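You operate a simulated robot arm through the tools that you are given. There is no shell and no other tool.

Carry out the task below with a simulated robot arm. There is one attempt and no reset: what you move stays moved.

## Task
Thin the paint on the left plate at N23 with 2 more drops of water under High light.
Fine: dial to High first and that half off at the end; water from the dish beside the three jars by the teal-banded dropper; work it in with the teal-banded muller; put both back; the box's other half stays lit, its plate untouched.

It is judged by the outcome, as a careful person would: the job done as asked, and still so three seconds after it is handed in. It fails if anything else is knocked over, pushed out of place, dropped, spilled or broken.

## Robot
A 6-joint arm with a fingered hand, fixed in place. Base frame: the origin is on the floor under the middle of its stand, x ahead of it, y to its left, z up. Readings come in m, degrees, newtons and seconds.
With the tool pointing down near the work surface it reaches from about 0.34 to 0.8 m from the base axis. Its first joint turns from -115.0 to 115.0 degrees. Payload 4 kg.
The tool frame sits at the grasp point between the pads (the TCP): z along the fingers, y along the line on which they close. The tips reach 0.026 m beyond it. The gripper opens to 0.164 m; its body begins 0.073 m behind the TCP. The gripper is a hand of 5 fingers: y runs from the thumb to the fingers, the wrist lies at [0, 0, -0.239] in the tool frame, and closing takes about 1.5 s.
Orientation is that of the tool frame in the base frame, as a unit quaternion [w, x, y, z]. With the fingers straight down and closing along the base's y, the tool's x points along the base's -x, its y along +y and its z along -z.

## Interface
- The arm moves only by the tool move_arm. Its argument "deltas" is a list of rows, each an object of numbers (a shift or turn left out is 0, a gripper value left out holds the last): "rx", "ry", "rz": the turn, a rotation vector about the tool's x, y, z in rad; "x", "y", "z": the shift along the tool's x, y, z in m; "grip": the opening, from 0 (shut) to 1 (fully open). In form: [{"rx": .., "ry": .., "rz": .., "x": .., "y": .., "z": .., "grip": ..}, ...]. A call has 1 to 20 rows; each row is the pose to reach, as a shift and turn from the pose commanded when the call began, along the tool's axes at that moment. A row lasts 0.2 s, in which the tool goes at most 0.05 m and 8.6 degrees; a call with a longer step from one row to the next is refused whole, and so is a gripper value outside its range. A pose out of reach is approached as far as the arm can. The call stops where the force on the tool passes 50 N (or 10 N more than at its start, if that is more) or the arm is blocked; 0.2 s more then pass. The fingers move at their own pace (about 0.045 m/s each) and stop on an object; they squeeze with about 29 N. The grip force told is the motor's: it shows also when the fingers shut on nothing. Time passes only in rows, and 0.2 s behind the last, so rows that repeat a pose let the fingers close. The reply holds the time, the measured pose of the TCP, the force on the tool along the base axes, the opening and the grip force, in the units named above and with some noise, with the torque about the TCP (base axes, N m) and any sound that the robot's microphone picked up, and new pictures: "pictures" is both (left out), scene, wrist or none.
- Cameras (640 x 400 px; columns grow to the right, rows downward): "scene" is fixed at [0.0501, -0.649, 1.5569]; the picture's right is [0.29, -0.96, 0.00], its down [-0.46, -0.14, -0.88] and it looks along [0.84, 0.26, -0.48] (base axes); focal length 334 px, centre (320, 200). "wrist" rides on the gripper at [0.05, -0.07, -0.093] in the tool frame; the picture's right is [0.81, 0.59, 0.00], its down [-0.43, 0.59, -0.68] and it looks along [-0.40, 0.55, 0.74] (tool axes); focal length 270 px, centre (320, 200). There is no depth. A picture from a camera that has moved, and an enlarged one, comes with that camera's place and axes in the base frame and with its lens.
- slide_trunk(by): slides the trunk up (or, below 0, down) by that many m; the arm rides with it, the base frame stays. It gives what a move gives, with no picture.
- set_grasp(shape): the hand has 5 fingers and takes this shape, open, in about a second: jaw (thumb against the fingers, like two jaws); tri (thumb and two fingers); tip (a fingertip pinch); poke (one finger out to press); point (the index stretched); flat (the hand flat); cup (the hand cupped); fist (a fist). The gripper value then closes the fingers along that shape, each until it touches; the sizes above hold for jaw. It gives what a move gives, with no picture.
- zoom(camera, box): a new picture of the part [left, top, right, bottom] of that camera's present view, enlarged. The clock stands still meanwhile.
- finish_job(): hands the job in; it is judged then, once.

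Nothing tells you positions but the pictures and the camera data. Unless the task says otherwise, let go and move clear before handing in.

The tools are called after "Emit:" by a JSON object that holds its "fn" and its "kwargs". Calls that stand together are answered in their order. move_arm: Moves the arm, as the interface text tells. Its arguments: {"type":"object","properties":{"deltas":{"type":"array","items":{"type":"object","properties":{"rx":{"type":"number"},"ry":{"type":"number"},"rz":{"type":"number"},"x":{"type":"number"},"y":{"type":"number"},"z":{"type":"number"},"grip":{"type":"number"}}}},"pictures":{"type":"string","enum":["both","scene","wrist","none"]}},"required":["deltas"]} The other tools are called the same way: slide_trunk (by) moves the trunk up or down; set_grasp (shape) gives the hand a shape; zoom (camera, box) takes an enlarged picture of a part of a camera's view; finish_job () hands the job in.

At the start:

```text
time: 0.0
tool_pos: [0.4177, -0.3573, 1.3213]
orientation: [0.001, 0.0, 1.0, 0.0]
ft_force: [-0.3, 1.1, -0.1]
moment: [0.0, 0.0, -0.01]
finger_gap: 0.1639
grip_force: 0.0
shape: jaw
trunk travel left (down, up): [-0.875, 0.115]
```

scene: 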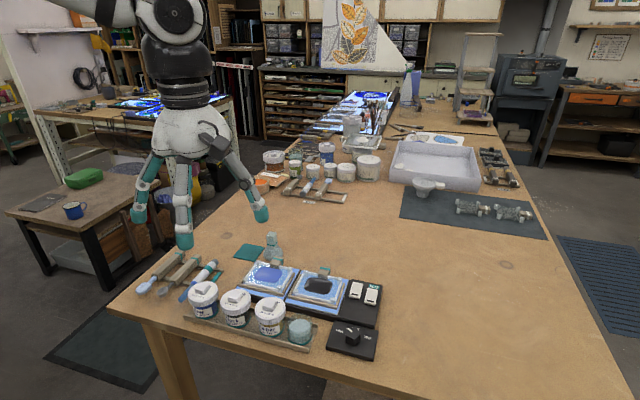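
wrist: 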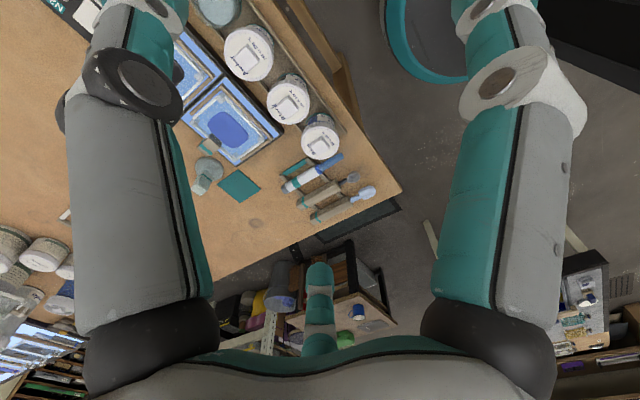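

I see a workbench with a two-plate light box, three jars with a dish in a tray, droppers on a rest at the left, a glass muller, a dial box and rocker switches. I'll zoom in to identify each of them first.

Emit:
{"fn": "zoom", "kwargs": {"camera": "scene", "box": [120, 220, 280, 320]}}

Emit:
{"fn": "zoom", "kwargs": {"camera": "scene", "box": [230, 220, 390, 320]}}

Emit:
{"fn": "zoom", "kwargs": {"camera": "scene", "box": [250, 270, 410, 370]}}

Emit:
{"fn": "zoom", "kwargs": {"camera": "wrist", "box": [160, 0, 400, 230]}}

Emit:
{"fn": "zoom", "kwargs": {"camera": "scene", "box": [240, 130, 400, 230]}}

```text
4.00 times, centred on (200, 270) of scene
camera zoom: at [0.0501, -0.649, 1.5569], right [0.29, -0.96, 0.0], down [-0.46, -0.14, -0.88], along [0.84, 0.26, -0.48], focal length 1338 px, centre (800, -80)
```

zoom: 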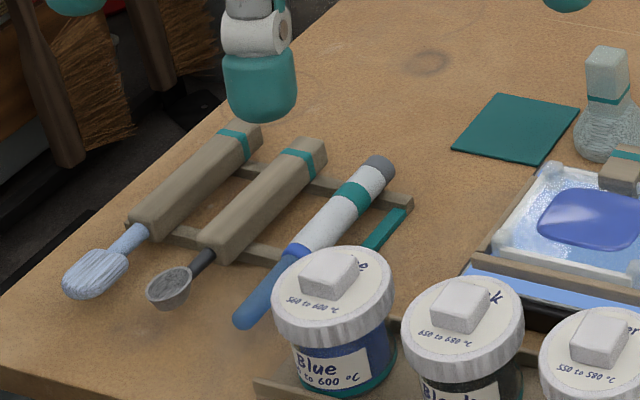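

```text
4.00 times, centred on (310, 270) of scene
camera zoom: at [0.0501, -0.649, 1.5569], right [0.29, -0.96, 0.0], down [-0.46, -0.14, -0.88], along [0.84, 0.26, -0.48], focal length 1338 px, centre (360, -80)
```

zoom: 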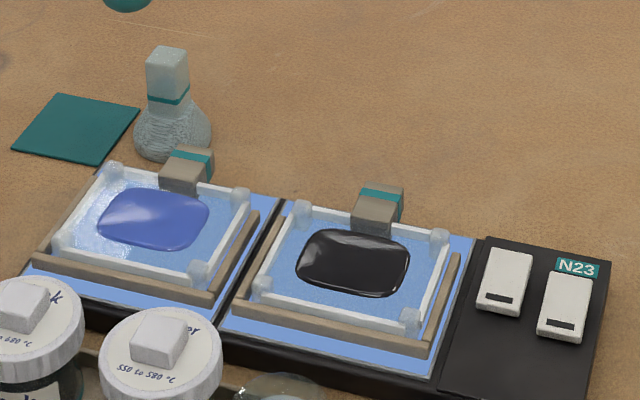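

```text
4.00 times, centred on (330, 320) of scene
camera zoom: at [0.0501, -0.649, 1.5569], right [0.29, -0.96, 0.0], down [-0.46, -0.14, -0.88], along [0.84, 0.26, -0.48], focal length 1338 px, centre (280, -280)
```

zoom: 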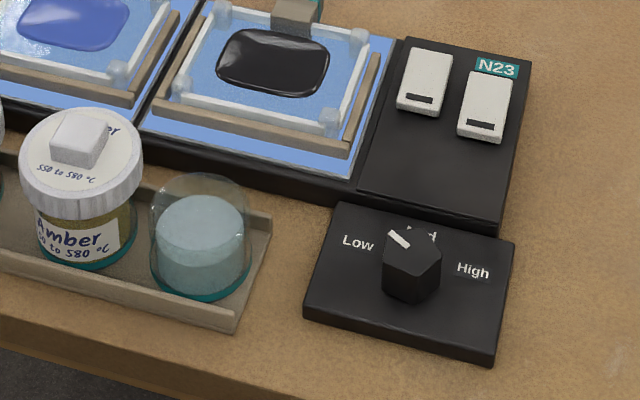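

```text
1.74 times, centred on (280, 115) of wrist
camera zoom: at [0.3657, -0.4271, 1.4143], right [-0.81, 0.59, 0.0], down [0.43, 0.59, 0.68], along [0.4, 0.55, -0.74], focal length 470 px, centre (390, 348)
```

zoom: 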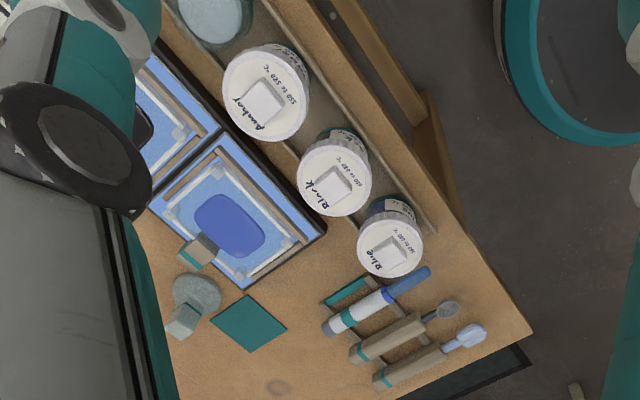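

```text
4.00 times, centred on (320, 180) of scene
camera zoom: at [0.0501, -0.649, 1.5569], right [0.29, -0.96, 0.0], down [-0.46, -0.14, -0.88], along [0.84, 0.26, -0.48], focal length 1338 px, centre (320, 280)
```

zoom: 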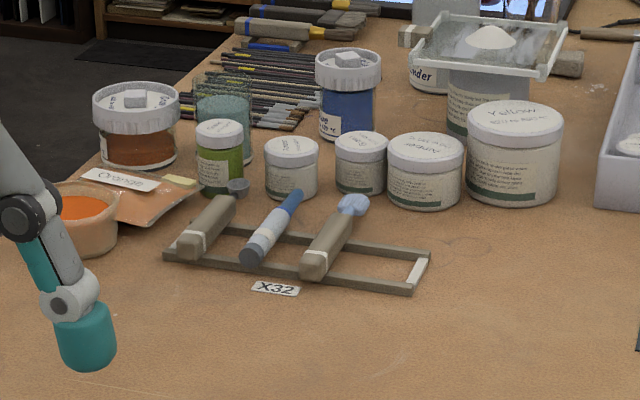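

The N23 box is nearest me: blue paint on the left plate and black on the right, two rockers, and a dial that appears to be at Low. The dish sits in the jar tray at about (0.49,-0.47), the teal-banded dropper lies on its rack at about y=-0.18, and the teal-banded muller is at about (0.72,-0.31). I'll move the hand toward the dial, staying high, for a closer look.

Emit:
{"fn": "move_arm", "kwargs": {"deltas": [{"x": -0.003, "y": -0.038, "z": 0.02}, {"x": -0.006, "y": -0.076, "z": 0.045}, {"x": -0.009, "y": -0.114, "z": 0.07}, {"x": -0.012, "y": -0.152, "z": 0.095}, {"x": -0.015, "y": -0.19, "z": 0.12}, {"x": -0.018, "y": -0.228, "z": 0.145}, {"x": -0.02, "y": -0.266, "z": 0.17}, {"x": -0.022, "y": -0.3, "z": 0.19}]}}

```text
time: 1.8
tool_pos: [0.4369, -0.6613, 1.1317]
orientation: [0.001, 0.0, 1.0, -0.001]
ft_force: [1.1, -0.6, 0.1]
moment: [0.01, 0.0, -0.03]
finger_gap: 0.1638
grip_force: 0.1
shape: jaw
trunk travel left (down, up): [-0.875, 0.115]
camera wrist: at [0.3851, -0.7293, 1.2236], right [-0.81, 0.59, 0.0], down [0.43, 0.6, 0.68], along [0.4, 0.55, -0.74], focal length 270 px, centre (320, 200)
```

scene: 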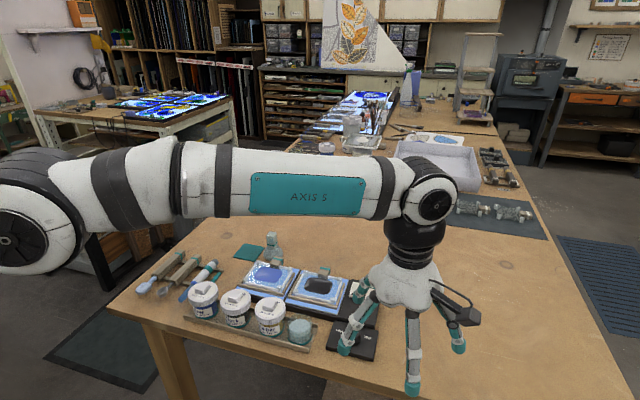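
wrist: 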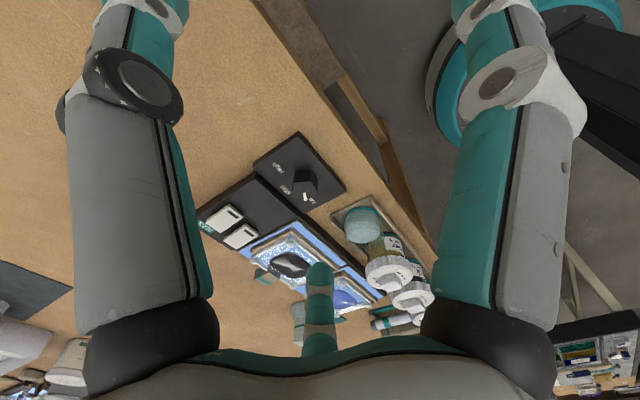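

Emit:
{"fn": "zoom", "kwargs": {"camera": "wrist", "box": [190, 120, 350, 220]}}

Emit:
{"fn": "zoom", "kwargs": {"camera": "wrist", "box": [300, 180, 460, 280]}}

Emit:
{"fn": "zoom", "kwargs": {"camera": "scene", "box": [330, 240, 490, 400]}}

Emit:
{"fn": "zoom", "kwargs": {"camera": "scene", "box": [250, 300, 330, 350]}}

```text
4.00 times, centred on (270, 170) of wrist
camera zoom: at [0.3851, -0.7293, 1.2236], right [-0.81, 0.59, 0.0], down [0.43, 0.6, 0.68], along [0.4, 0.55, -0.74], focal length 1081 px, centre (520, 320)
```

zoom: 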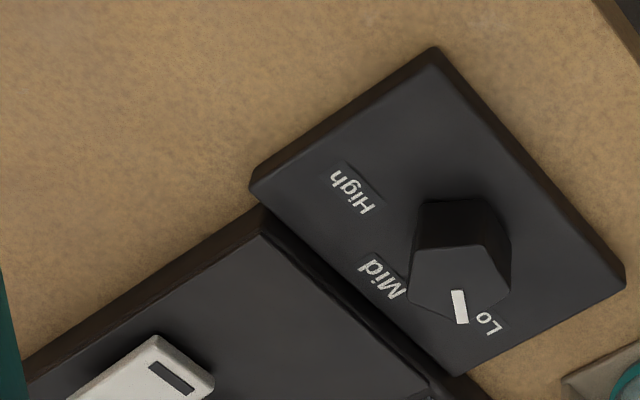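

```text
4.00 times, centred on (380, 230) of wrist
camera zoom: at [0.3851, -0.7293, 1.2236], right [-0.81, 0.59, 0.0], down [0.43, 0.6, 0.68], along [0.4, 0.55, -0.74], focal length 1081 px, centre (80, 80)
```

zoom: 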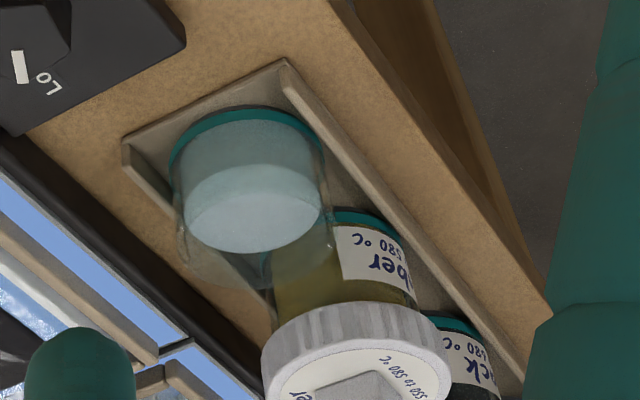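

```text
2.50 times, centred on (410, 320) of scene
camera zoom: at [0.0501, -0.649, 1.5569], right [0.29, -0.96, 0.0], down [-0.46, -0.14, -0.88], along [0.84, 0.26, -0.48], focal length 836 px, centre (95, -100)
```

zoom: 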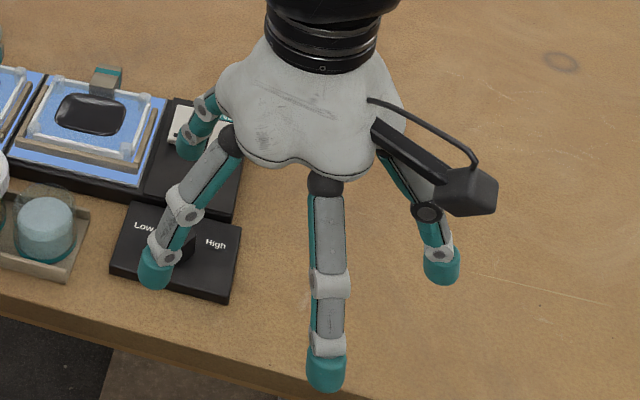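

```text
8.00 times, centred on (290, 325) of scene
camera zoom: at [0.0501, -0.649, 1.5569], right [0.29, -0.96, 0.0], down [-0.46, -0.14, -0.88], along [0.84, 0.26, -0.48], focal length 2675 px, centre (560, -800)
```

zoom: 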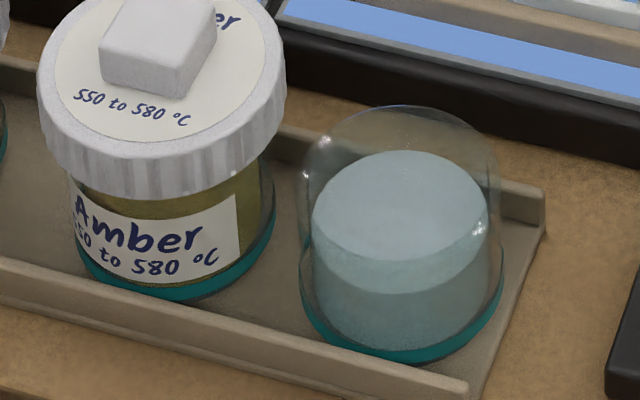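

The dial pointer is at Low, with Low, Mid and High going clockwise, and the dish is an open glass cup of water. I'll try the fingertip-pinch shape for turning the knob and see how the hand looks.

Emit:
{"fn": "set_grasp", "kwargs": {"shape": "tip"}}

Emit:
{"fn": "move_arm", "kwargs": {"deltas": [{"x": 0.0}]}}

Emit:
{"fn": "zoom", "kwargs": {"camera": "scene", "box": [330, 240, 490, 400]}}

```text
time: 2.7
tool_pos: [0.4375, -0.6586, 1.1302]
orientation: [0.001, 0.0, 1.0, -0.002]
ft_force: [0.0, -0.7, -0.1]
moment: [-0.03, -0.01, -0.01]
finger_gap: 0.164
grip_force: 0.1
shape: tip
trunk travel left (down, up): [-0.875, 0.115]
```

```text
time: 3.1
tool_pos: [0.4357, -0.6601, 1.1308]
orientation: [0.001, 0.0, 1.0, -0.001]
ft_force: [0.8, 0.4, 0.9]
moment: [-0.03, -0.02, -0.01]
finger_gap: 0.1639
grip_force: 0.1
shape: tip
trunk travel left (down, up): [-0.875, 0.115]
camera wrist: at [0.3847, -0.7278, 1.2248], right [-0.81, 0.59, 0.0], down [0.43, 0.6, 0.68], along [0.4, 0.54, -0.74], focal length 270 px, centre (320, 200)
```

scene: 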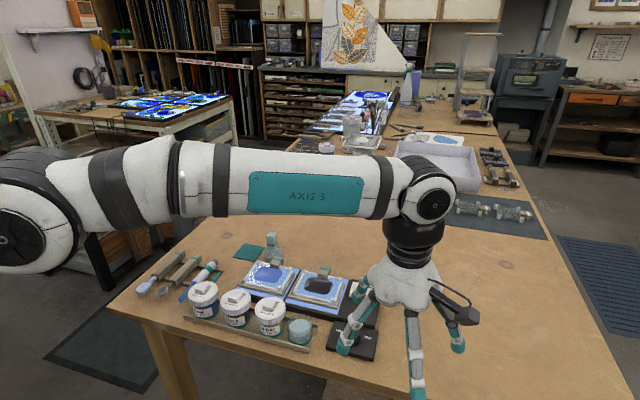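
wrist: 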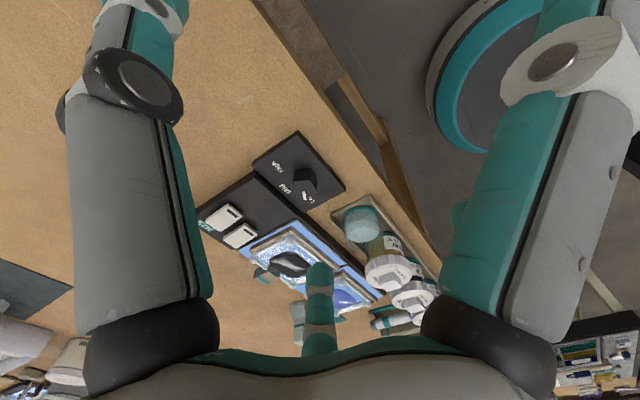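

```text
2.50 times, centred on (410, 320) of scene
camera zoom: at [0.0501, -0.649, 1.5569], right [0.29, -0.96, 0.0], down [-0.46, -0.14, -0.88], along [0.84, 0.26, -0.48], focal length 836 px, centre (95, -100)
```

zoom: 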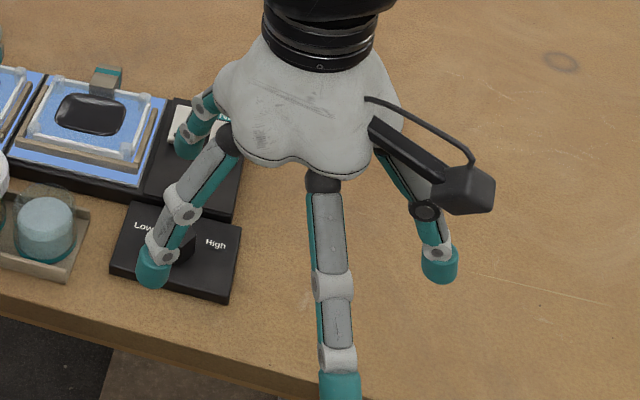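

The tip shape leaves the side finger splayed out. I'll close it partway in free air to see which fingers meet and where.

Emit:
{"fn": "move_arm", "kwargs": {"deltas": [{"grip": 0.2}, {"grip": 0.2}, {"grip": 0.2}, {"grip": 0.2}, {"grip": 0.2}, {"grip": 0.2}, {"grip": 0.2}, {"grip": 0.2}]}}

Emit:
{"fn": "zoom", "kwargs": {"camera": "scene", "box": [330, 240, 490, 400]}}

```text
time: 4.9
tool_pos: [0.4366, -0.658, 1.1312]
orientation: [0.0, 0.0, 1.0, -0.002]
ft_force: [-0.1, -0.2, 0.1]
moment: [0.02, 0.0, 0.01]
finger_gap: 0.0332
grip_force: 0.0
shape: tip
trunk travel left (down, up): [-0.875, 0.115]
camera wrist: at [0.3847, -0.7277, 1.2248], right [-0.81, 0.59, 0.0], down [0.43, 0.6, 0.68], along [0.4, 0.54, -0.74], focal length 270 px, centre (320, 200)
```

scene: 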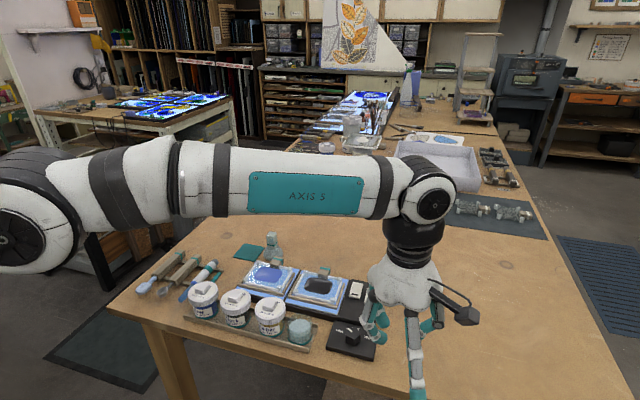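
wrist: 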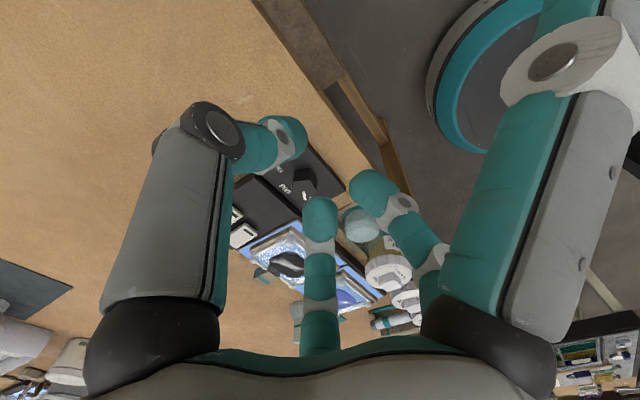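

```text
2.50 times, centred on (410, 320) of scene
camera zoom: at [0.0501, -0.649, 1.5569], right [0.29, -0.96, 0.0], down [-0.46, -0.14, -0.88], along [0.84, 0.26, -0.48], focal length 836 px, centre (95, -100)
```

zoom: 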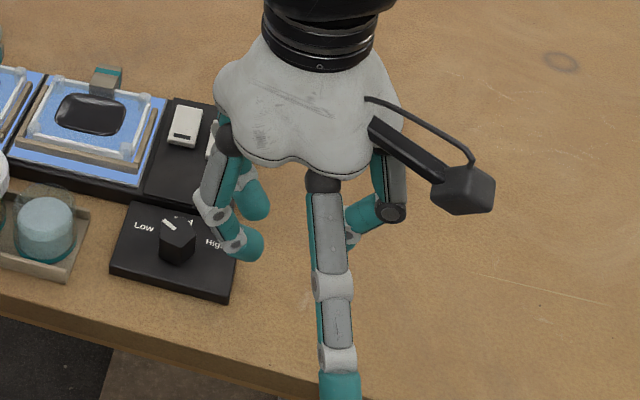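

In "tip", the thumb and the two +y fingers converge while the side fingers stay splayed. I'll compare how "jaw" and "tri" look when nearly closed.

Emit:
{"fn": "set_grasp", "kwargs": {"shape": "jaw"}}

Emit:
{"fn": "move_arm", "kwargs": {"deltas": [{"grip": 0.2}, {"grip": 0.2}, {"grip": 0.2}, {"grip": 0.2}, {"grip": 0.2}, {"grip": 0.2}, {"grip": 0.2}, {"grip": 0.2}]}}

Emit:
{"fn": "zoom", "kwargs": {"camera": "scene", "box": [330, 240, 490, 400]}}

Emit:
{"fn": "set_grasp", "kwargs": {"shape": "tri"}}

Emit:
{"fn": "move_arm", "kwargs": {"deltas": [{"grip": 0.2}, {"grip": 0.2}, {"grip": 0.2}, {"grip": 0.2}, {"grip": 0.2}, {"grip": 0.2}, {"grip": 0.2}, {"grip": 0.2}]}}

Emit:
{"fn": "zoom", "kwargs": {"camera": "scene", "box": [330, 240, 490, 400]}}

```text
time: 5.8
tool_pos: [0.4361, -0.6585, 1.131]
orientation: [0.001, -0.001, 1.0, -0.002]
ft_force: [0.1, -0.4, 0.0]
moment: [0.0, 0.0, 0.02]
finger_gap: 0.1642
grip_force: 0.0
shape: jaw
trunk travel left (down, up): [-0.875, 0.115]
```

```text
time: 7.6
tool_pos: [0.4359, -0.6584, 1.1313]
orientation: [0.001, -0.001, 1.0, -0.002]
ft_force: [-0.8, 0.4, 0.6]
moment: [-0.01, 0.01, -0.04]
finger_gap: 0.0332
grip_force: 0.0
shape: jaw
trunk travel left (down, up): [-0.875, 0.115]
camera wrist: at [0.3847, -0.7277, 1.2248], right [-0.81, 0.59, 0.0], down [0.43, 0.6, 0.68], along [0.4, 0.54, -0.74], focal length 270 px, centre (320, 200)
```

scene: 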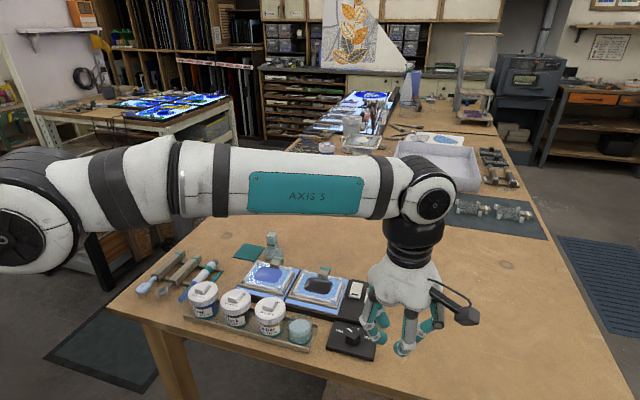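
wrist: 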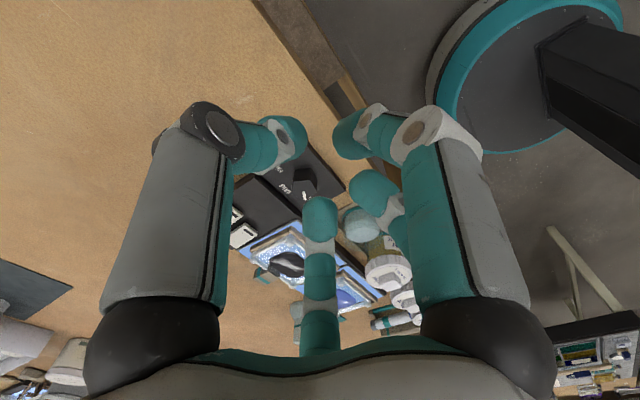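

```text
2.50 times, centred on (410, 320) of scene
camera zoom: at [0.0501, -0.649, 1.5569], right [0.29, -0.96, 0.0], down [-0.46, -0.14, -0.88], along [0.84, 0.26, -0.48], focal length 836 px, centre (95, -100)
```

zoom: 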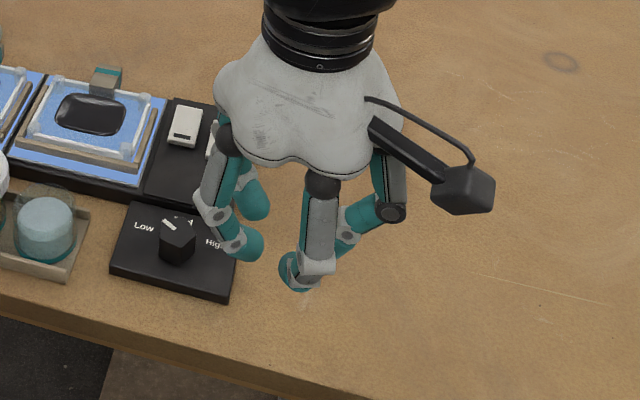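

```text
time: 8.5
tool_pos: [0.4376, -0.6573, 1.1315]
orientation: [0.002, 0.001, 1.0, -0.003]
ft_force: [0.1, 0.0, 0.4]
moment: [0.04, -0.02, 0.01]
finger_gap: 0.1636
grip_force: 0.0
shape: tri
trunk travel left (down, up): [-0.875, 0.115]
```

```text
time: 10.3
tool_pos: [0.4364, -0.6584, 1.1315]
orientation: [0.0, 0.001, 1.0, -0.003]
ft_force: [-0.2, -0.2, -0.1]
moment: [-0.04, 0.01, 0.02]
finger_gap: 0.0329
grip_force: 0.0
shape: tri
trunk travel left (down, up): [-0.875, 0.115]
camera wrist: at [0.3847, -0.7277, 1.2248], right [-0.81, 0.59, 0.0], down [0.43, 0.6, 0.68], along [0.4, 0.54, -0.74], focal length 270 px, centre (320, 200)
```

scene: 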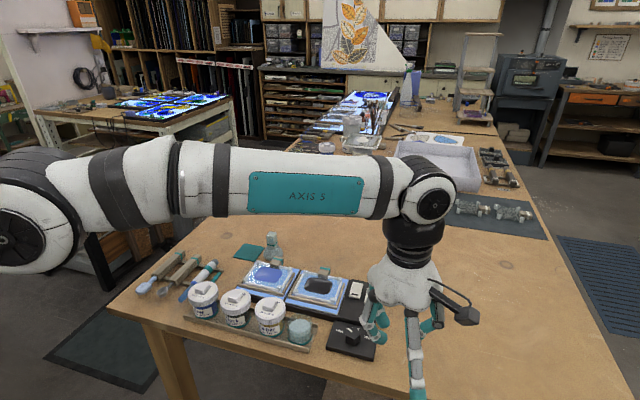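
wrist: 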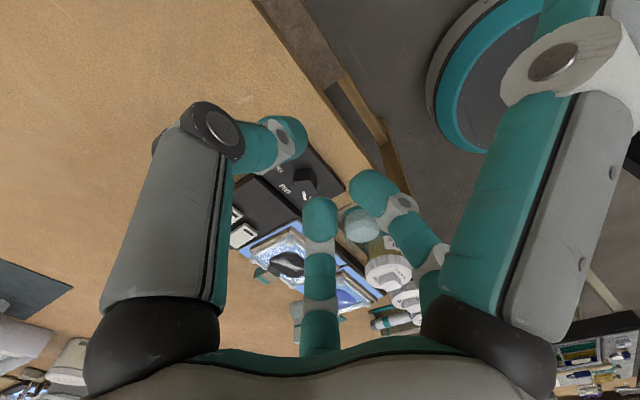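

```text
2.50 times, centred on (410, 320) of scene
camera zoom: at [0.0501, -0.649, 1.5569], right [0.29, -0.96, 0.0], down [-0.46, -0.14, -0.88], along [0.84, 0.26, -0.48], focal length 836 px, centre (95, -100)
```

zoom: 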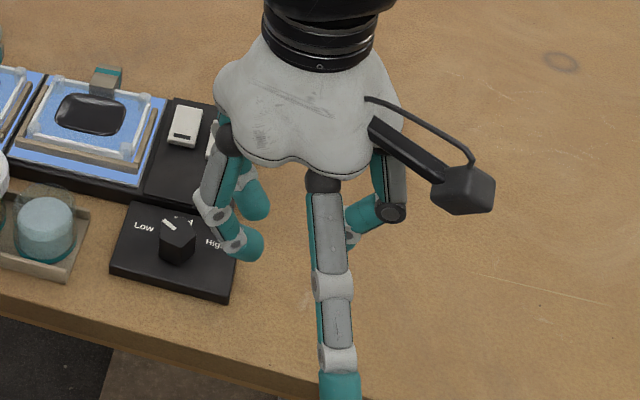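

Jaw closes as a compact five-finger claw, which suits the knob. The knob top is at about (0.509,-0.582,1.005), so I'll switch to jaw, partly close, move above it and pre-turn the hand counter-clockwise.

Emit:
{"fn": "set_grasp", "kwargs": {"shape": "jaw"}}

Emit:
{"fn": "move_arm", "kwargs": {"deltas": [{"grip": 0.38}, {"x": -0.012, "y": 0.0126, "grip": 0.38}, {"x": -0.024, "y": 0.0252, "rz": -0.14, "grip": 0.38}, {"x": -0.036, "y": 0.0378, "rz": -0.28, "grip": 0.38}, {"x": -0.048, "y": 0.0504, "rz": -0.42, "grip": 0.38}, {"x": -0.06, "y": 0.063, "rz": -0.56, "grip": 0.38}, {"x": -0.0726, "y": 0.0764, "z": 0.01, "rz": -0.7, "grip": 0.38}, {"x": -0.0726, "y": 0.0764, "z": 0.02, "rz": -0.84, "grip": 0.38}, {"x": -0.0726, "y": 0.0764, "z": 0.03, "rz": -0.98, "grip": 0.38}, {"x": -0.0726, "y": 0.0764, "z": 0.03, "rz": -1.05, "grip": 0.38}]}}

Emit:
{"fn": "zoom", "kwargs": {"camera": "scene", "box": [290, 260, 450, 360]}}

```text
time: 11.2
tool_pos: [0.4365, -0.6586, 1.1311]
orientation: [0.001, 0.0, 1.0, -0.004]
ft_force: [0.1, 0.1, 0.3]
moment: [-0.03, 0.0, -0.03]
finger_gap: 0.1642
grip_force: 0.1
shape: jaw
trunk travel left (down, up): [-0.875, 0.115]
```

```text
time: 13.4
tool_pos: [0.5489, -0.4665, 1.0768]
orientation: [-0.06, -0.402, 0.912, -0.051]
ft_force: [0.0, 0.7, 0.3]
moment: [-0.1, 0.02, 0.0]
finger_gap: 0.0624
grip_force: 0.1
shape: jaw
out of reach, approached as far as the arm can: row 6, 7, 8, 9, 10
trunk travel left (down, up): [-0.875, 0.115]
camera wrist: at [0.5718, -0.5369, 1.1797], right [-0.98, -0.19, 0.1], down [-0.1, 0.81, 0.58], along [-0.19, 0.55, -0.81], focal length 270 px, centre (320, 200)
```

scene: 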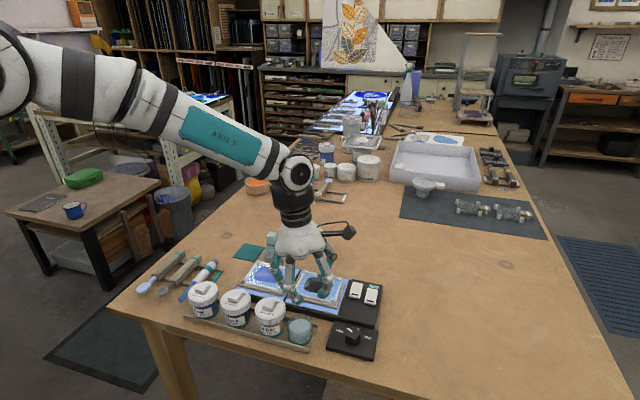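
wrist: 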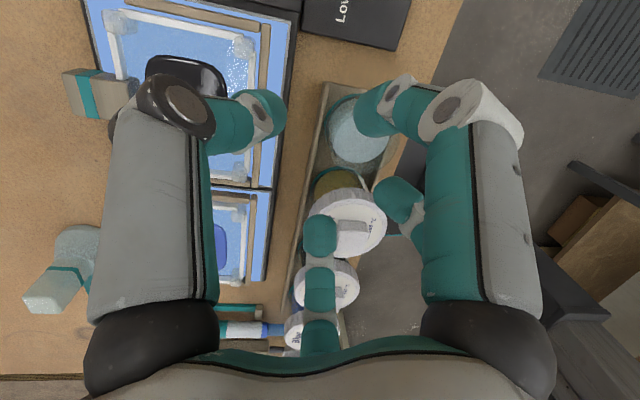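

```text
4.00 times, centred on (370, 310) of scene
camera zoom: at [0.0501, -0.649, 1.5569], right [0.29, -0.96, 0.0], down [-0.46, -0.14, -0.88], along [0.84, 0.26, -0.48], focal length 1338 px, centre (120, -240)
```

zoom: 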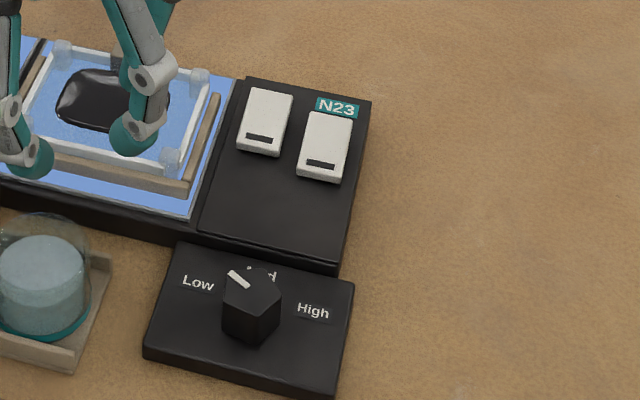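

The counter-clockwise wrist turn hit a joint limit and the hand drifted over the right plate, still clear of everything. I'll raise it and unwind the yaw, then twist the other way instead.

Emit:
{"fn": "move_arm", "kwargs": {"deltas": [{"z": -0.03, "rz": 0.12}, {"z": -0.06, "rz": 0.26}, {"z": -0.06, "rz": 0.4}, {"z": -0.06, "rz": 0.54}, {"z": -0.06, "rz": 0.68}, {"z": -0.06, "rz": 0.75}]}}

```text
time: 14.8
tool_pos: [0.5485, -0.4621, 1.1369]
orientation: [-0.036, -0.038, 0.996, -0.067]
ft_force: [-0.4, -0.5, -0.4]
moment: [0.03, 0.0, -0.01]
finger_gap: 0.0624
grip_force: 0.2
shape: jaw
trunk travel left (down, up): [-0.875, 0.115]
camera wrist: at [0.5092, -0.5227, 1.2416], right [-0.85, 0.52, -0.01], down [0.43, 0.71, 0.56], along [0.3, 0.47, -0.83], focal length 270 px, centre (320, 200)
```

scene: 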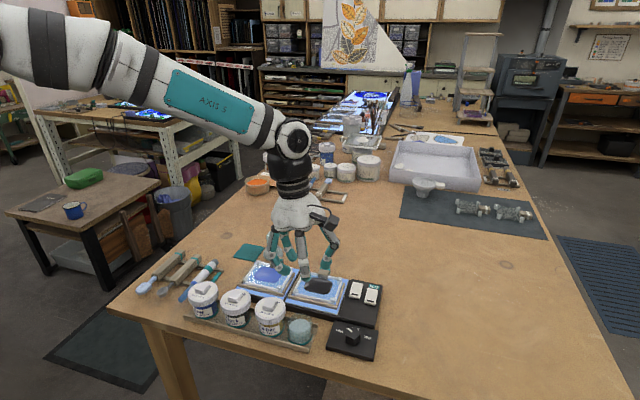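
wrist: 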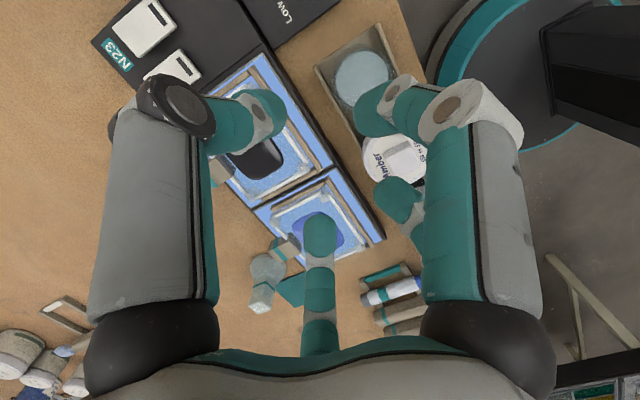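

The next command starts from the pose actually reached, which is useful to know. I'll straighten the tool, then move over the knob with yaw 0.

Emit:
{"fn": "move_arm", "kwargs": {"deltas": [{"rx": -0.067, "ry": -0.036, "rz": 0.038}, {"rx": -0.134, "ry": -0.072, "rz": 0.076}], "pictures": "none"}}

```text
time: 15.4
tool_pos: [0.5479, -0.4623, 1.1359]
orientation: [0.0, -0.002, 1.0, 0.002]
ft_force: [-0.7, 0.7, 0.1]
moment: [-0.01, -0.01, -0.02]
finger_gap: 0.0625
grip_force: 0.1
shape: jaw
trunk travel left (down, up): [-0.875, 0.115]
```

Emit:
{"fn": "move_arm", "kwargs": {"deltas": [{"x": 0.013, "y": -0.04}, {"x": 0.026, "y": -0.08}, {"x": 0.039, "y": -0.12}, {"x": 0.039, "y": -0.12, "z": 0.04}, {"x": 0.039, "y": -0.12, "z": 0.06}]}}

Emit:
{"fn": "zoom", "kwargs": {"camera": "wrist", "box": [220, 80, 420, 240]}}

Emit:
{"fn": "zoom", "kwargs": {"camera": "scene", "box": [290, 260, 450, 360]}}

```text
time: 16.6
tool_pos: [0.5087, -0.5832, 1.077]
orientation: [0.0, -0.001, 1.0, 0.001]
ft_force: [0.2, -0.8, 0.1]
moment: [-0.01, 0.0, -0.01]
finger_gap: 0.0626
grip_force: 0.2
shape: jaw
trunk travel left (down, up): [-0.875, 0.115]
camera wrist: at [0.4567, -0.6528, 1.1694], right [-0.81, 0.59, 0.0], down [0.43, 0.6, 0.68], along [0.4, 0.55, -0.74], focal length 270 px, centre (320, 200)
```

scene: 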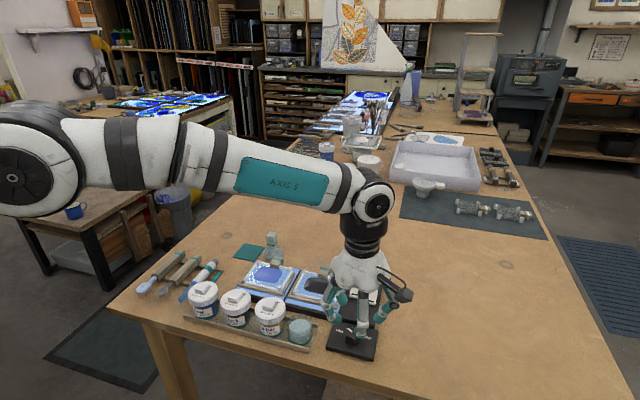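
wrist: 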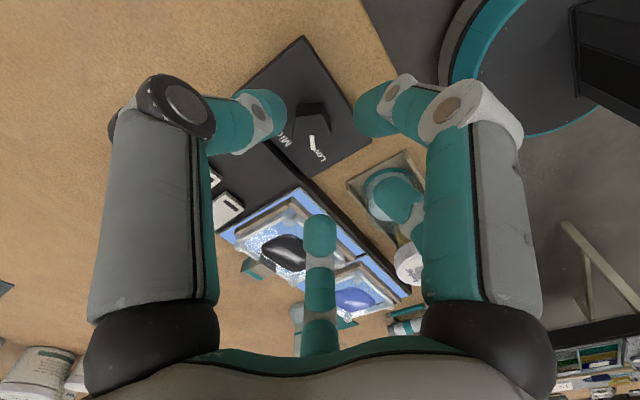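

```text
2.50 times, centred on (320, 160) of wrist
camera zoom: at [0.4567, -0.6528, 1.1694], right [-0.81, 0.59, 0.0], down [0.43, 0.6, 0.68], along [0.4, 0.55, -0.74], focal length 676 px, centre (320, 300)
```

zoom: 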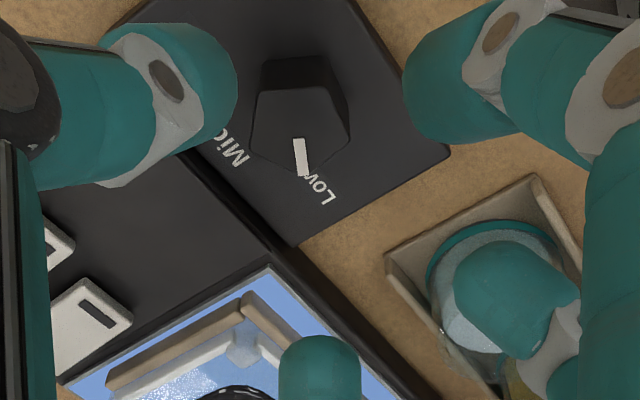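

```text
4.00 times, centred on (370, 310) of scene
camera zoom: at [0.0501, -0.649, 1.5569], right [0.29, -0.96, 0.0], down [-0.46, -0.14, -0.88], along [0.84, 0.26, -0.48], focal length 1338 px, centre (120, -240)
```

zoom: 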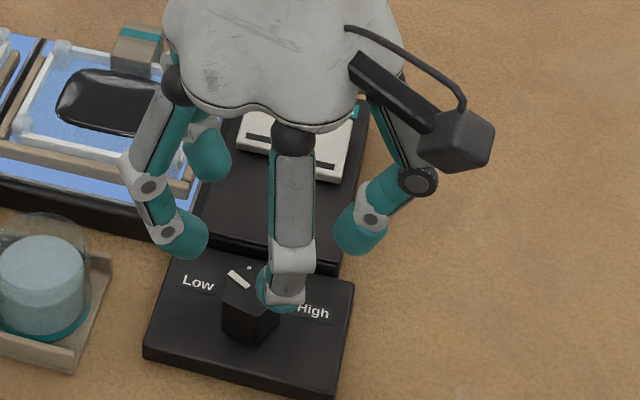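

The knob is centred at about (0.515,-0.580) with its top near z≈0.997. I'll shift slightly and descend around it with the claw open.

Emit:
{"fn": "move_arm", "kwargs": {"deltas": [{"x": -0.006, "y": 0.003, "z": 0.01}, {"x": -0.006, "y": 0.003, "z": 0.025}, {"x": -0.006, "y": 0.003, "z": 0.04}, {"x": -0.006, "y": 0.003, "z": 0.052}, {"x": -0.006, "y": 0.003, "z": 0.058}]}}

Emit:
{"fn": "zoom", "kwargs": {"camera": "wrist", "box": [220, 80, 420, 240]}}

Emit:
{"fn": "zoom", "kwargs": {"camera": "scene", "box": [290, 260, 450, 360]}}

```text
time: 17.8
tool_pos: [0.5174, -0.5802, 1.0172]
orientation: [-0.001, -0.002, 1.0, 0.0]
ft_force: [0.3, -0.1, 0.3]
moment: [0.0, 0.01, 0.0]
finger_gap: 0.0623
grip_force: 0.0
shape: jaw
trunk travel left (down, up): [-0.875, 0.115]
camera wrist: at [0.4646, -0.6495, 1.1107], right [-0.81, 0.59, 0.0], down [0.43, 0.6, 0.68], along [0.4, 0.55, -0.74], focal length 270 px, centre (320, 200)
```

scene: 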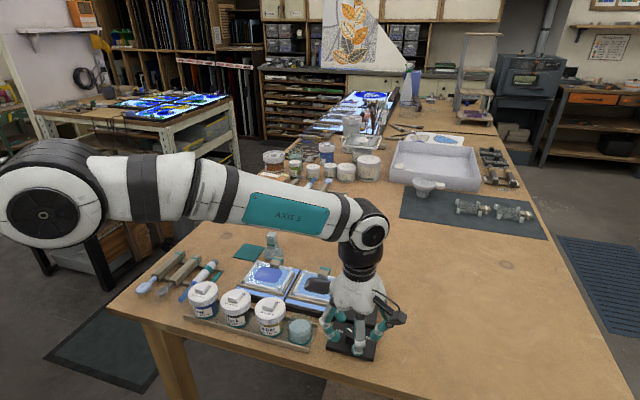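
wrist: 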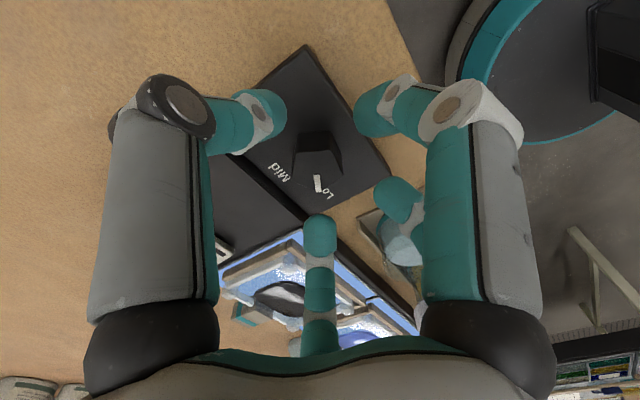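

```text
2.50 times, centred on (320, 160) of wrist
camera zoom: at [0.4646, -0.6495, 1.1107], right [-0.81, 0.59, 0.0], down [0.43, 0.6, 0.68], along [0.4, 0.55, -0.74], focal length 676 px, centre (320, 300)
```

zoom: 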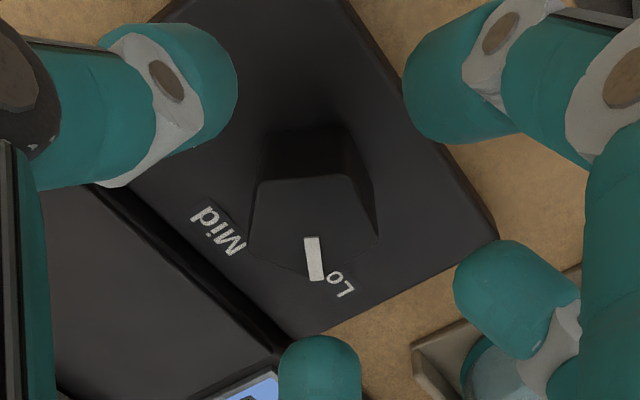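

```text
4.00 times, centred on (370, 310) of scene
camera zoom: at [0.0501, -0.649, 1.5569], right [0.29, -0.96, 0.0], down [-0.46, -0.14, -0.88], along [0.84, 0.26, -0.48], focal length 1338 px, centre (120, -240)
```

zoom: 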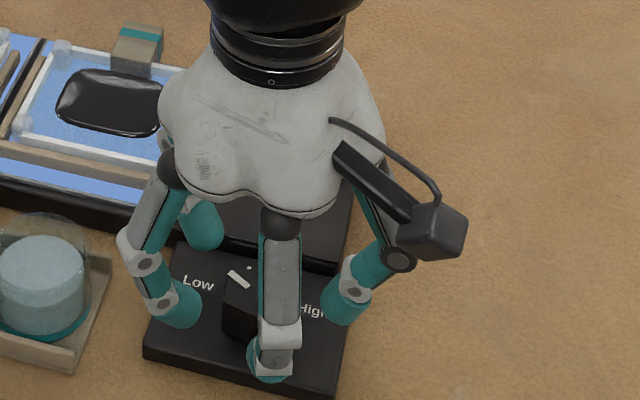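

The claw is well centred around the knob. I'll lower slightly more and close onto it.

Emit:
{"fn": "move_arm", "kwargs": {"deltas": [{"z": 0.004}, {"z": 0.007}, {"z": 0.007, "grip": 0.1}, {"z": 0.007, "grip": 0.1}, {"z": 0.007, "grip": 0.1}, {"z": 0.007, "grip": 0.1}, {"z": 0.007, "grip": 0.1}]}}

Emit:
{"fn": "zoom", "kwargs": {"camera": "wrist", "box": [220, 80, 420, 240]}}

Emit:
{"fn": "zoom", "kwargs": {"camera": "scene", "box": [290, 260, 450, 360]}}

```text
time: 19.4
tool_pos: [0.5154, -0.579, 1.012]
orientation: [0.001, -0.002, 1.0, -0.001]
ft_force: [7.1, 6.0, 14.9]
moment: [0.41, -0.4, -0.02]
finger_gap: 0.0171
grip_force: 0.1
shape: jaw
trunk travel left (down, up): [-0.875, 0.115]
camera wrist: at [0.4645, -0.6482, 1.106], right [-0.81, 0.58, 0.0], down [0.43, 0.6, 0.68], along [0.4, 0.55, -0.74], focal length 270 px, centre (320, 200)
```

scene: 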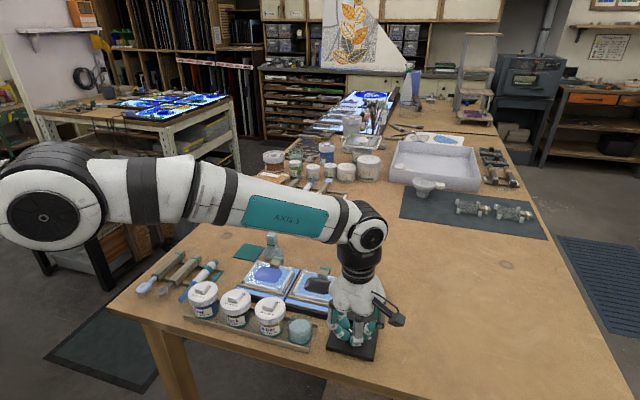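
wrist: 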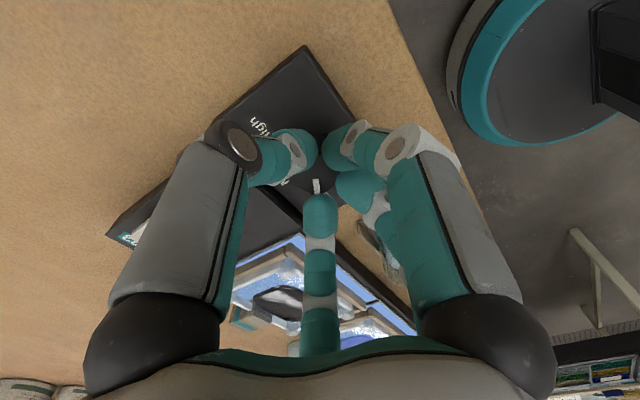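

```text
2.50 times, centred on (320, 160) of wrist
camera zoom: at [0.4645, -0.6482, 1.106], right [-0.81, 0.58, 0.0], down [0.43, 0.6, 0.68], along [0.4, 0.55, -0.74], focal length 676 px, centre (320, 300)
```

zoom: 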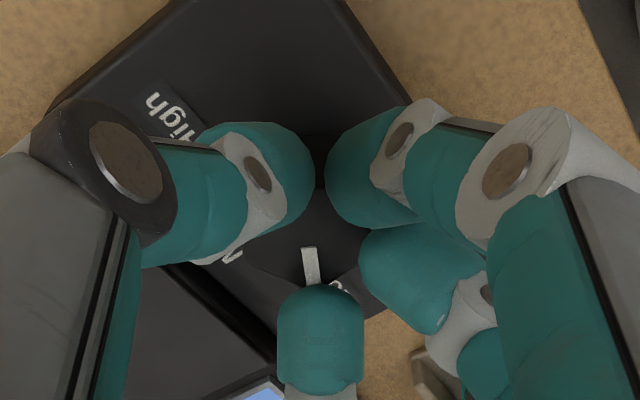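

```text
4.00 times, centred on (370, 310) of scene
camera zoom: at [0.0501, -0.649, 1.5569], right [0.29, -0.96, 0.0], down [-0.46, -0.14, -0.88], along [0.84, 0.26, -0.48], focal length 1338 px, centre (120, -240)
```

zoom: 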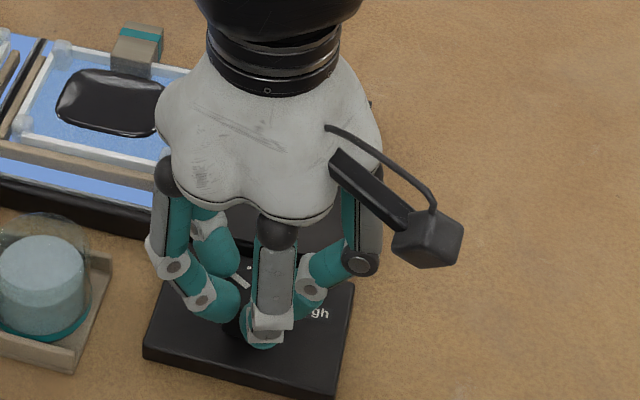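

There is some contact force as the fingers curl in. I'll ease up slightly, re-centre by a few mm, and close fully.

Emit:
{"fn": "move_arm", "kwargs": {"deltas": [{"z": -0.004}, {"z": -0.004, "x": -0.002, "y": 0.002}, {"z": -0.004, "x": -0.002, "y": 0.002, "grip": 0.0}, {"z": -0.004, "x": -0.002, "y": 0.002, "grip": 0.0}, {"z": -0.004, "x": -0.002, "y": 0.002, "grip": 0.0}], "pictures": "none"}}

Emit:
{"fn": "zoom", "kwargs": {"camera": "wrist", "box": [220, 80, 420, 240]}}

```text
time: 20.6
tool_pos: [0.5138, -0.5801, 1.0142]
orientation: [-0.001, -0.001, 1.0, 0.001]
ft_force: [-11.9, -1.5, 0.2]
moment: [-0.01, 0.33, 0.08]
finger_gap: 0.0032
grip_force: 28.8
shape: jaw
trunk travel left (down, up): [-0.875, 0.115]
```

```text
2.50 times, centred on (320, 160) of wrist
camera zoom: at [0.463, -0.6493, 1.1071], right [-0.81, 0.59, 0.0], down [0.43, 0.59, 0.68], along [0.4, 0.55, -0.74], focal length 676 px, centre (320, 300)
```

zoom: 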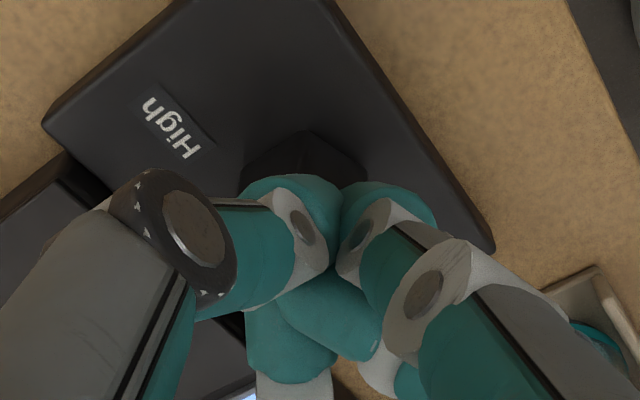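

The rounded fingertips slipped over the top of the knob because I was too high. I'll reopen, check the dial, and go deeper.

Emit:
{"fn": "move_arm", "kwargs": {"deltas": [{"z": -0.005, "grip": 0.38}, {"z": -0.005, "grip": 0.38}, {"z": -0.005, "grip": 0.38}, {"z": -0.005, "grip": 0.38}, {"z": -0.005, "grip": 0.38}], "pictures": "none"}}

Emit:
{"fn": "zoom", "kwargs": {"camera": "wrist", "box": [220, 80, 420, 240]}}

Emit:
{"fn": "zoom", "kwargs": {"camera": "scene", "box": [290, 260, 450, 360]}}

```text
time: 21.8
tool_pos: [0.5166, -0.5776, 1.02]
orientation: [0.0, -0.001, 1.0, 0.0]
ft_force: [-0.6, 0.1, 1.7]
moment: [-0.02, -0.01, 0.02]
finger_gap: 0.0619
grip_force: 0.1
shape: jaw
trunk travel left (down, up): [-0.875, 0.115]
```

```text
2.50 times, centred on (320, 160) of wrist
camera zoom: at [0.4657, -0.6483, 1.1125], right [-0.81, 0.59, 0.0], down [0.43, 0.6, 0.68], along [0.4, 0.55, -0.74], focal length 676 px, centre (320, 300)
```

zoom: 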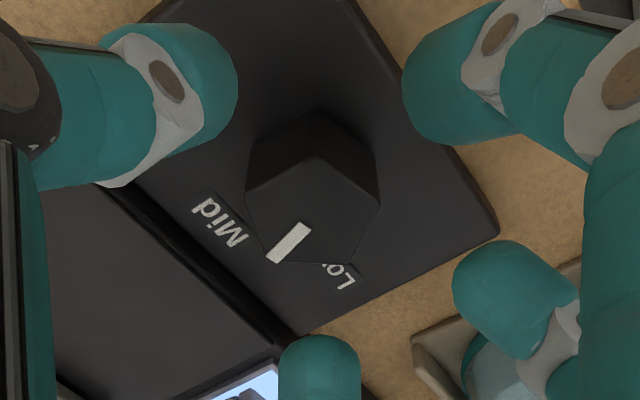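

```text
4.00 times, centred on (370, 310) of scene
camera zoom: at [0.0501, -0.649, 1.5569], right [0.29, -0.96, 0.0], down [-0.46, -0.14, -0.88], along [0.84, 0.26, -0.48], focal length 1338 px, centre (120, -240)
```

zoom: 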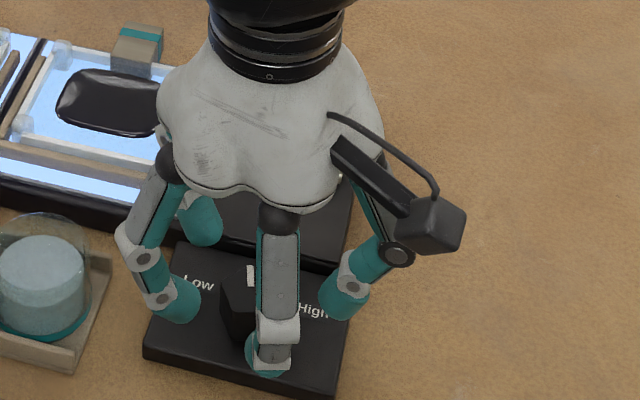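

The dial has already moved from Low to about Mid and the light is brighter. I'll lower further for a proper hold and watch the force.

Emit:
{"fn": "move_arm", "kwargs": {"deltas": [{"x": 0.001, "y": -0.002, "z": 0.005, "grip": 0.32}, {"x": 0.001, "y": -0.002, "z": 0.01, "grip": 0.32}, {"x": 0.001, "y": -0.002, "z": 0.013, "grip": 0.32}, {"x": 0.001, "y": -0.002, "z": 0.015, "grip": 0.32}], "pictures": "none"}}

Emit:
{"fn": "zoom", "kwargs": {"camera": "wrist", "box": [220, 80, 420, 240]}}

Emit:
{"fn": "zoom", "kwargs": {"camera": "scene", "box": [290, 260, 450, 360]}}

```text
time: 22.8
tool_pos: [0.5161, -0.581, 1.0049]
orientation: [0.0, -0.002, 1.0, -0.001]
ft_force: [-0.2, 0.6, 0.0]
moment: [-0.01, -0.01, 0.0]
finger_gap: 0.0531
grip_force: 0.0
shape: jaw
trunk travel left (down, up): [-0.875, 0.115]
```

```text
2.50 times, centred on (320, 160) of wrist
camera zoom: at [0.4644, -0.6501, 1.0974], right [-0.81, 0.59, 0.0], down [0.43, 0.6, 0.68], along [0.4, 0.55, -0.74], focal length 676 px, centre (320, 300)
```

zoom: 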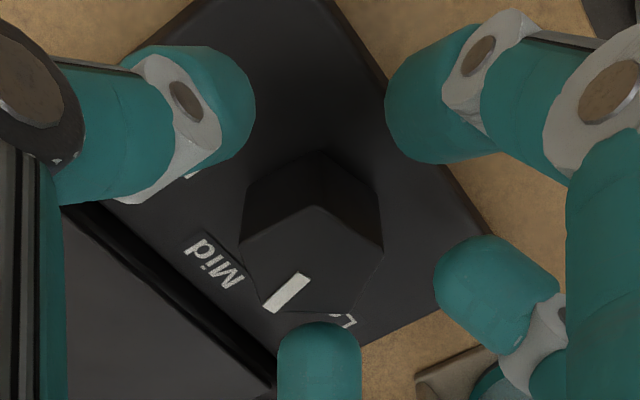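

```text
4.00 times, centred on (370, 310) of scene
camera zoom: at [0.0501, -0.649, 1.5569], right [0.29, -0.96, 0.0], down [-0.46, -0.14, -0.88], along [0.84, 0.26, -0.48], focal length 1338 px, centre (120, -240)
```

zoom: 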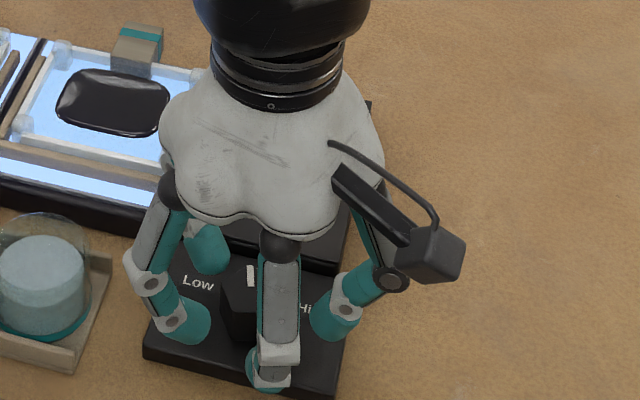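

No contact at this depth, and the knob is a pentagon with its pointer at Mid. I'll align the five fingers with its flats and close.

Emit:
{"fn": "move_arm", "kwargs": {"deltas": [{"rz": 0.14, "grip": 0.32}, {"rz": 0.28, "grip": 0.32}, {"rz": 0.314, "z": 0.001, "grip": 0.1}, {"rz": 0.314, "z": 0.001, "grip": 0.05}, {"rz": 0.314, "z": 0.001, "grip": 0.05}, {"rz": 0.314, "z": 0.001, "grip": 0.05}, {"rz": 0.314, "z": 0.001, "grip": 0.05}], "pictures": "none"}}

Emit:
{"fn": "zoom", "kwargs": {"camera": "wrist", "box": [220, 80, 420, 240]}}

Emit:
{"fn": "zoom", "kwargs": {"camera": "scene", "box": [290, 260, 450, 360]}}

```text
time: 24.4
tool_pos: [0.5153, -0.5777, 1.0037]
orientation: [0.0, 0.155, 0.988, 0.0]
ft_force: [5.9, 6.2, 6.7]
moment: [0.15, -0.17, 0.01]
finger_gap: 0.0171
grip_force: 29.2
shape: jaw
trunk travel left (down, up): [-0.875, 0.115]
```

```text
2.50 times, centred on (320, 160) of wrist
camera zoom: at [0.4462, -0.6296, 1.0979], right [-0.59, 0.81, 0.0], down [0.59, 0.43, 0.68], along [0.55, 0.4, -0.74], focal length 676 px, centre (320, 300)
```

zoom: 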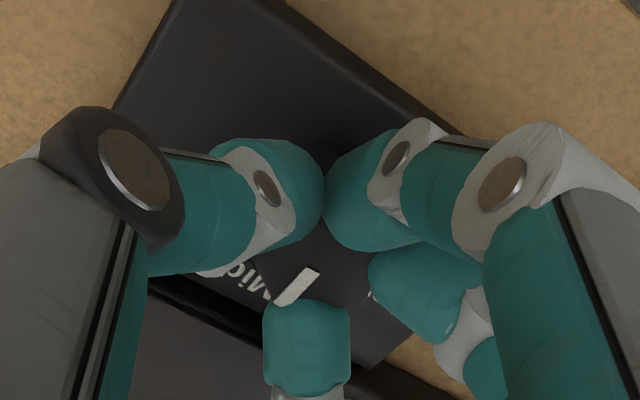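

```text
4.00 times, centred on (370, 310) of scene
camera zoom: at [0.0501, -0.649, 1.5569], right [0.29, -0.96, 0.0], down [-0.46, -0.14, -0.88], along [0.84, 0.26, -0.48], focal length 1338 px, centre (120, -240)
```

zoom: 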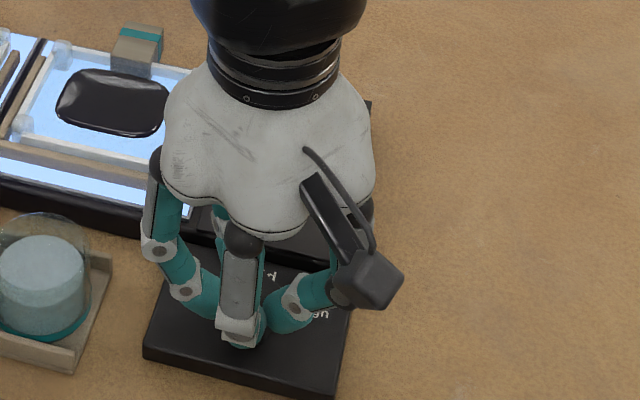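

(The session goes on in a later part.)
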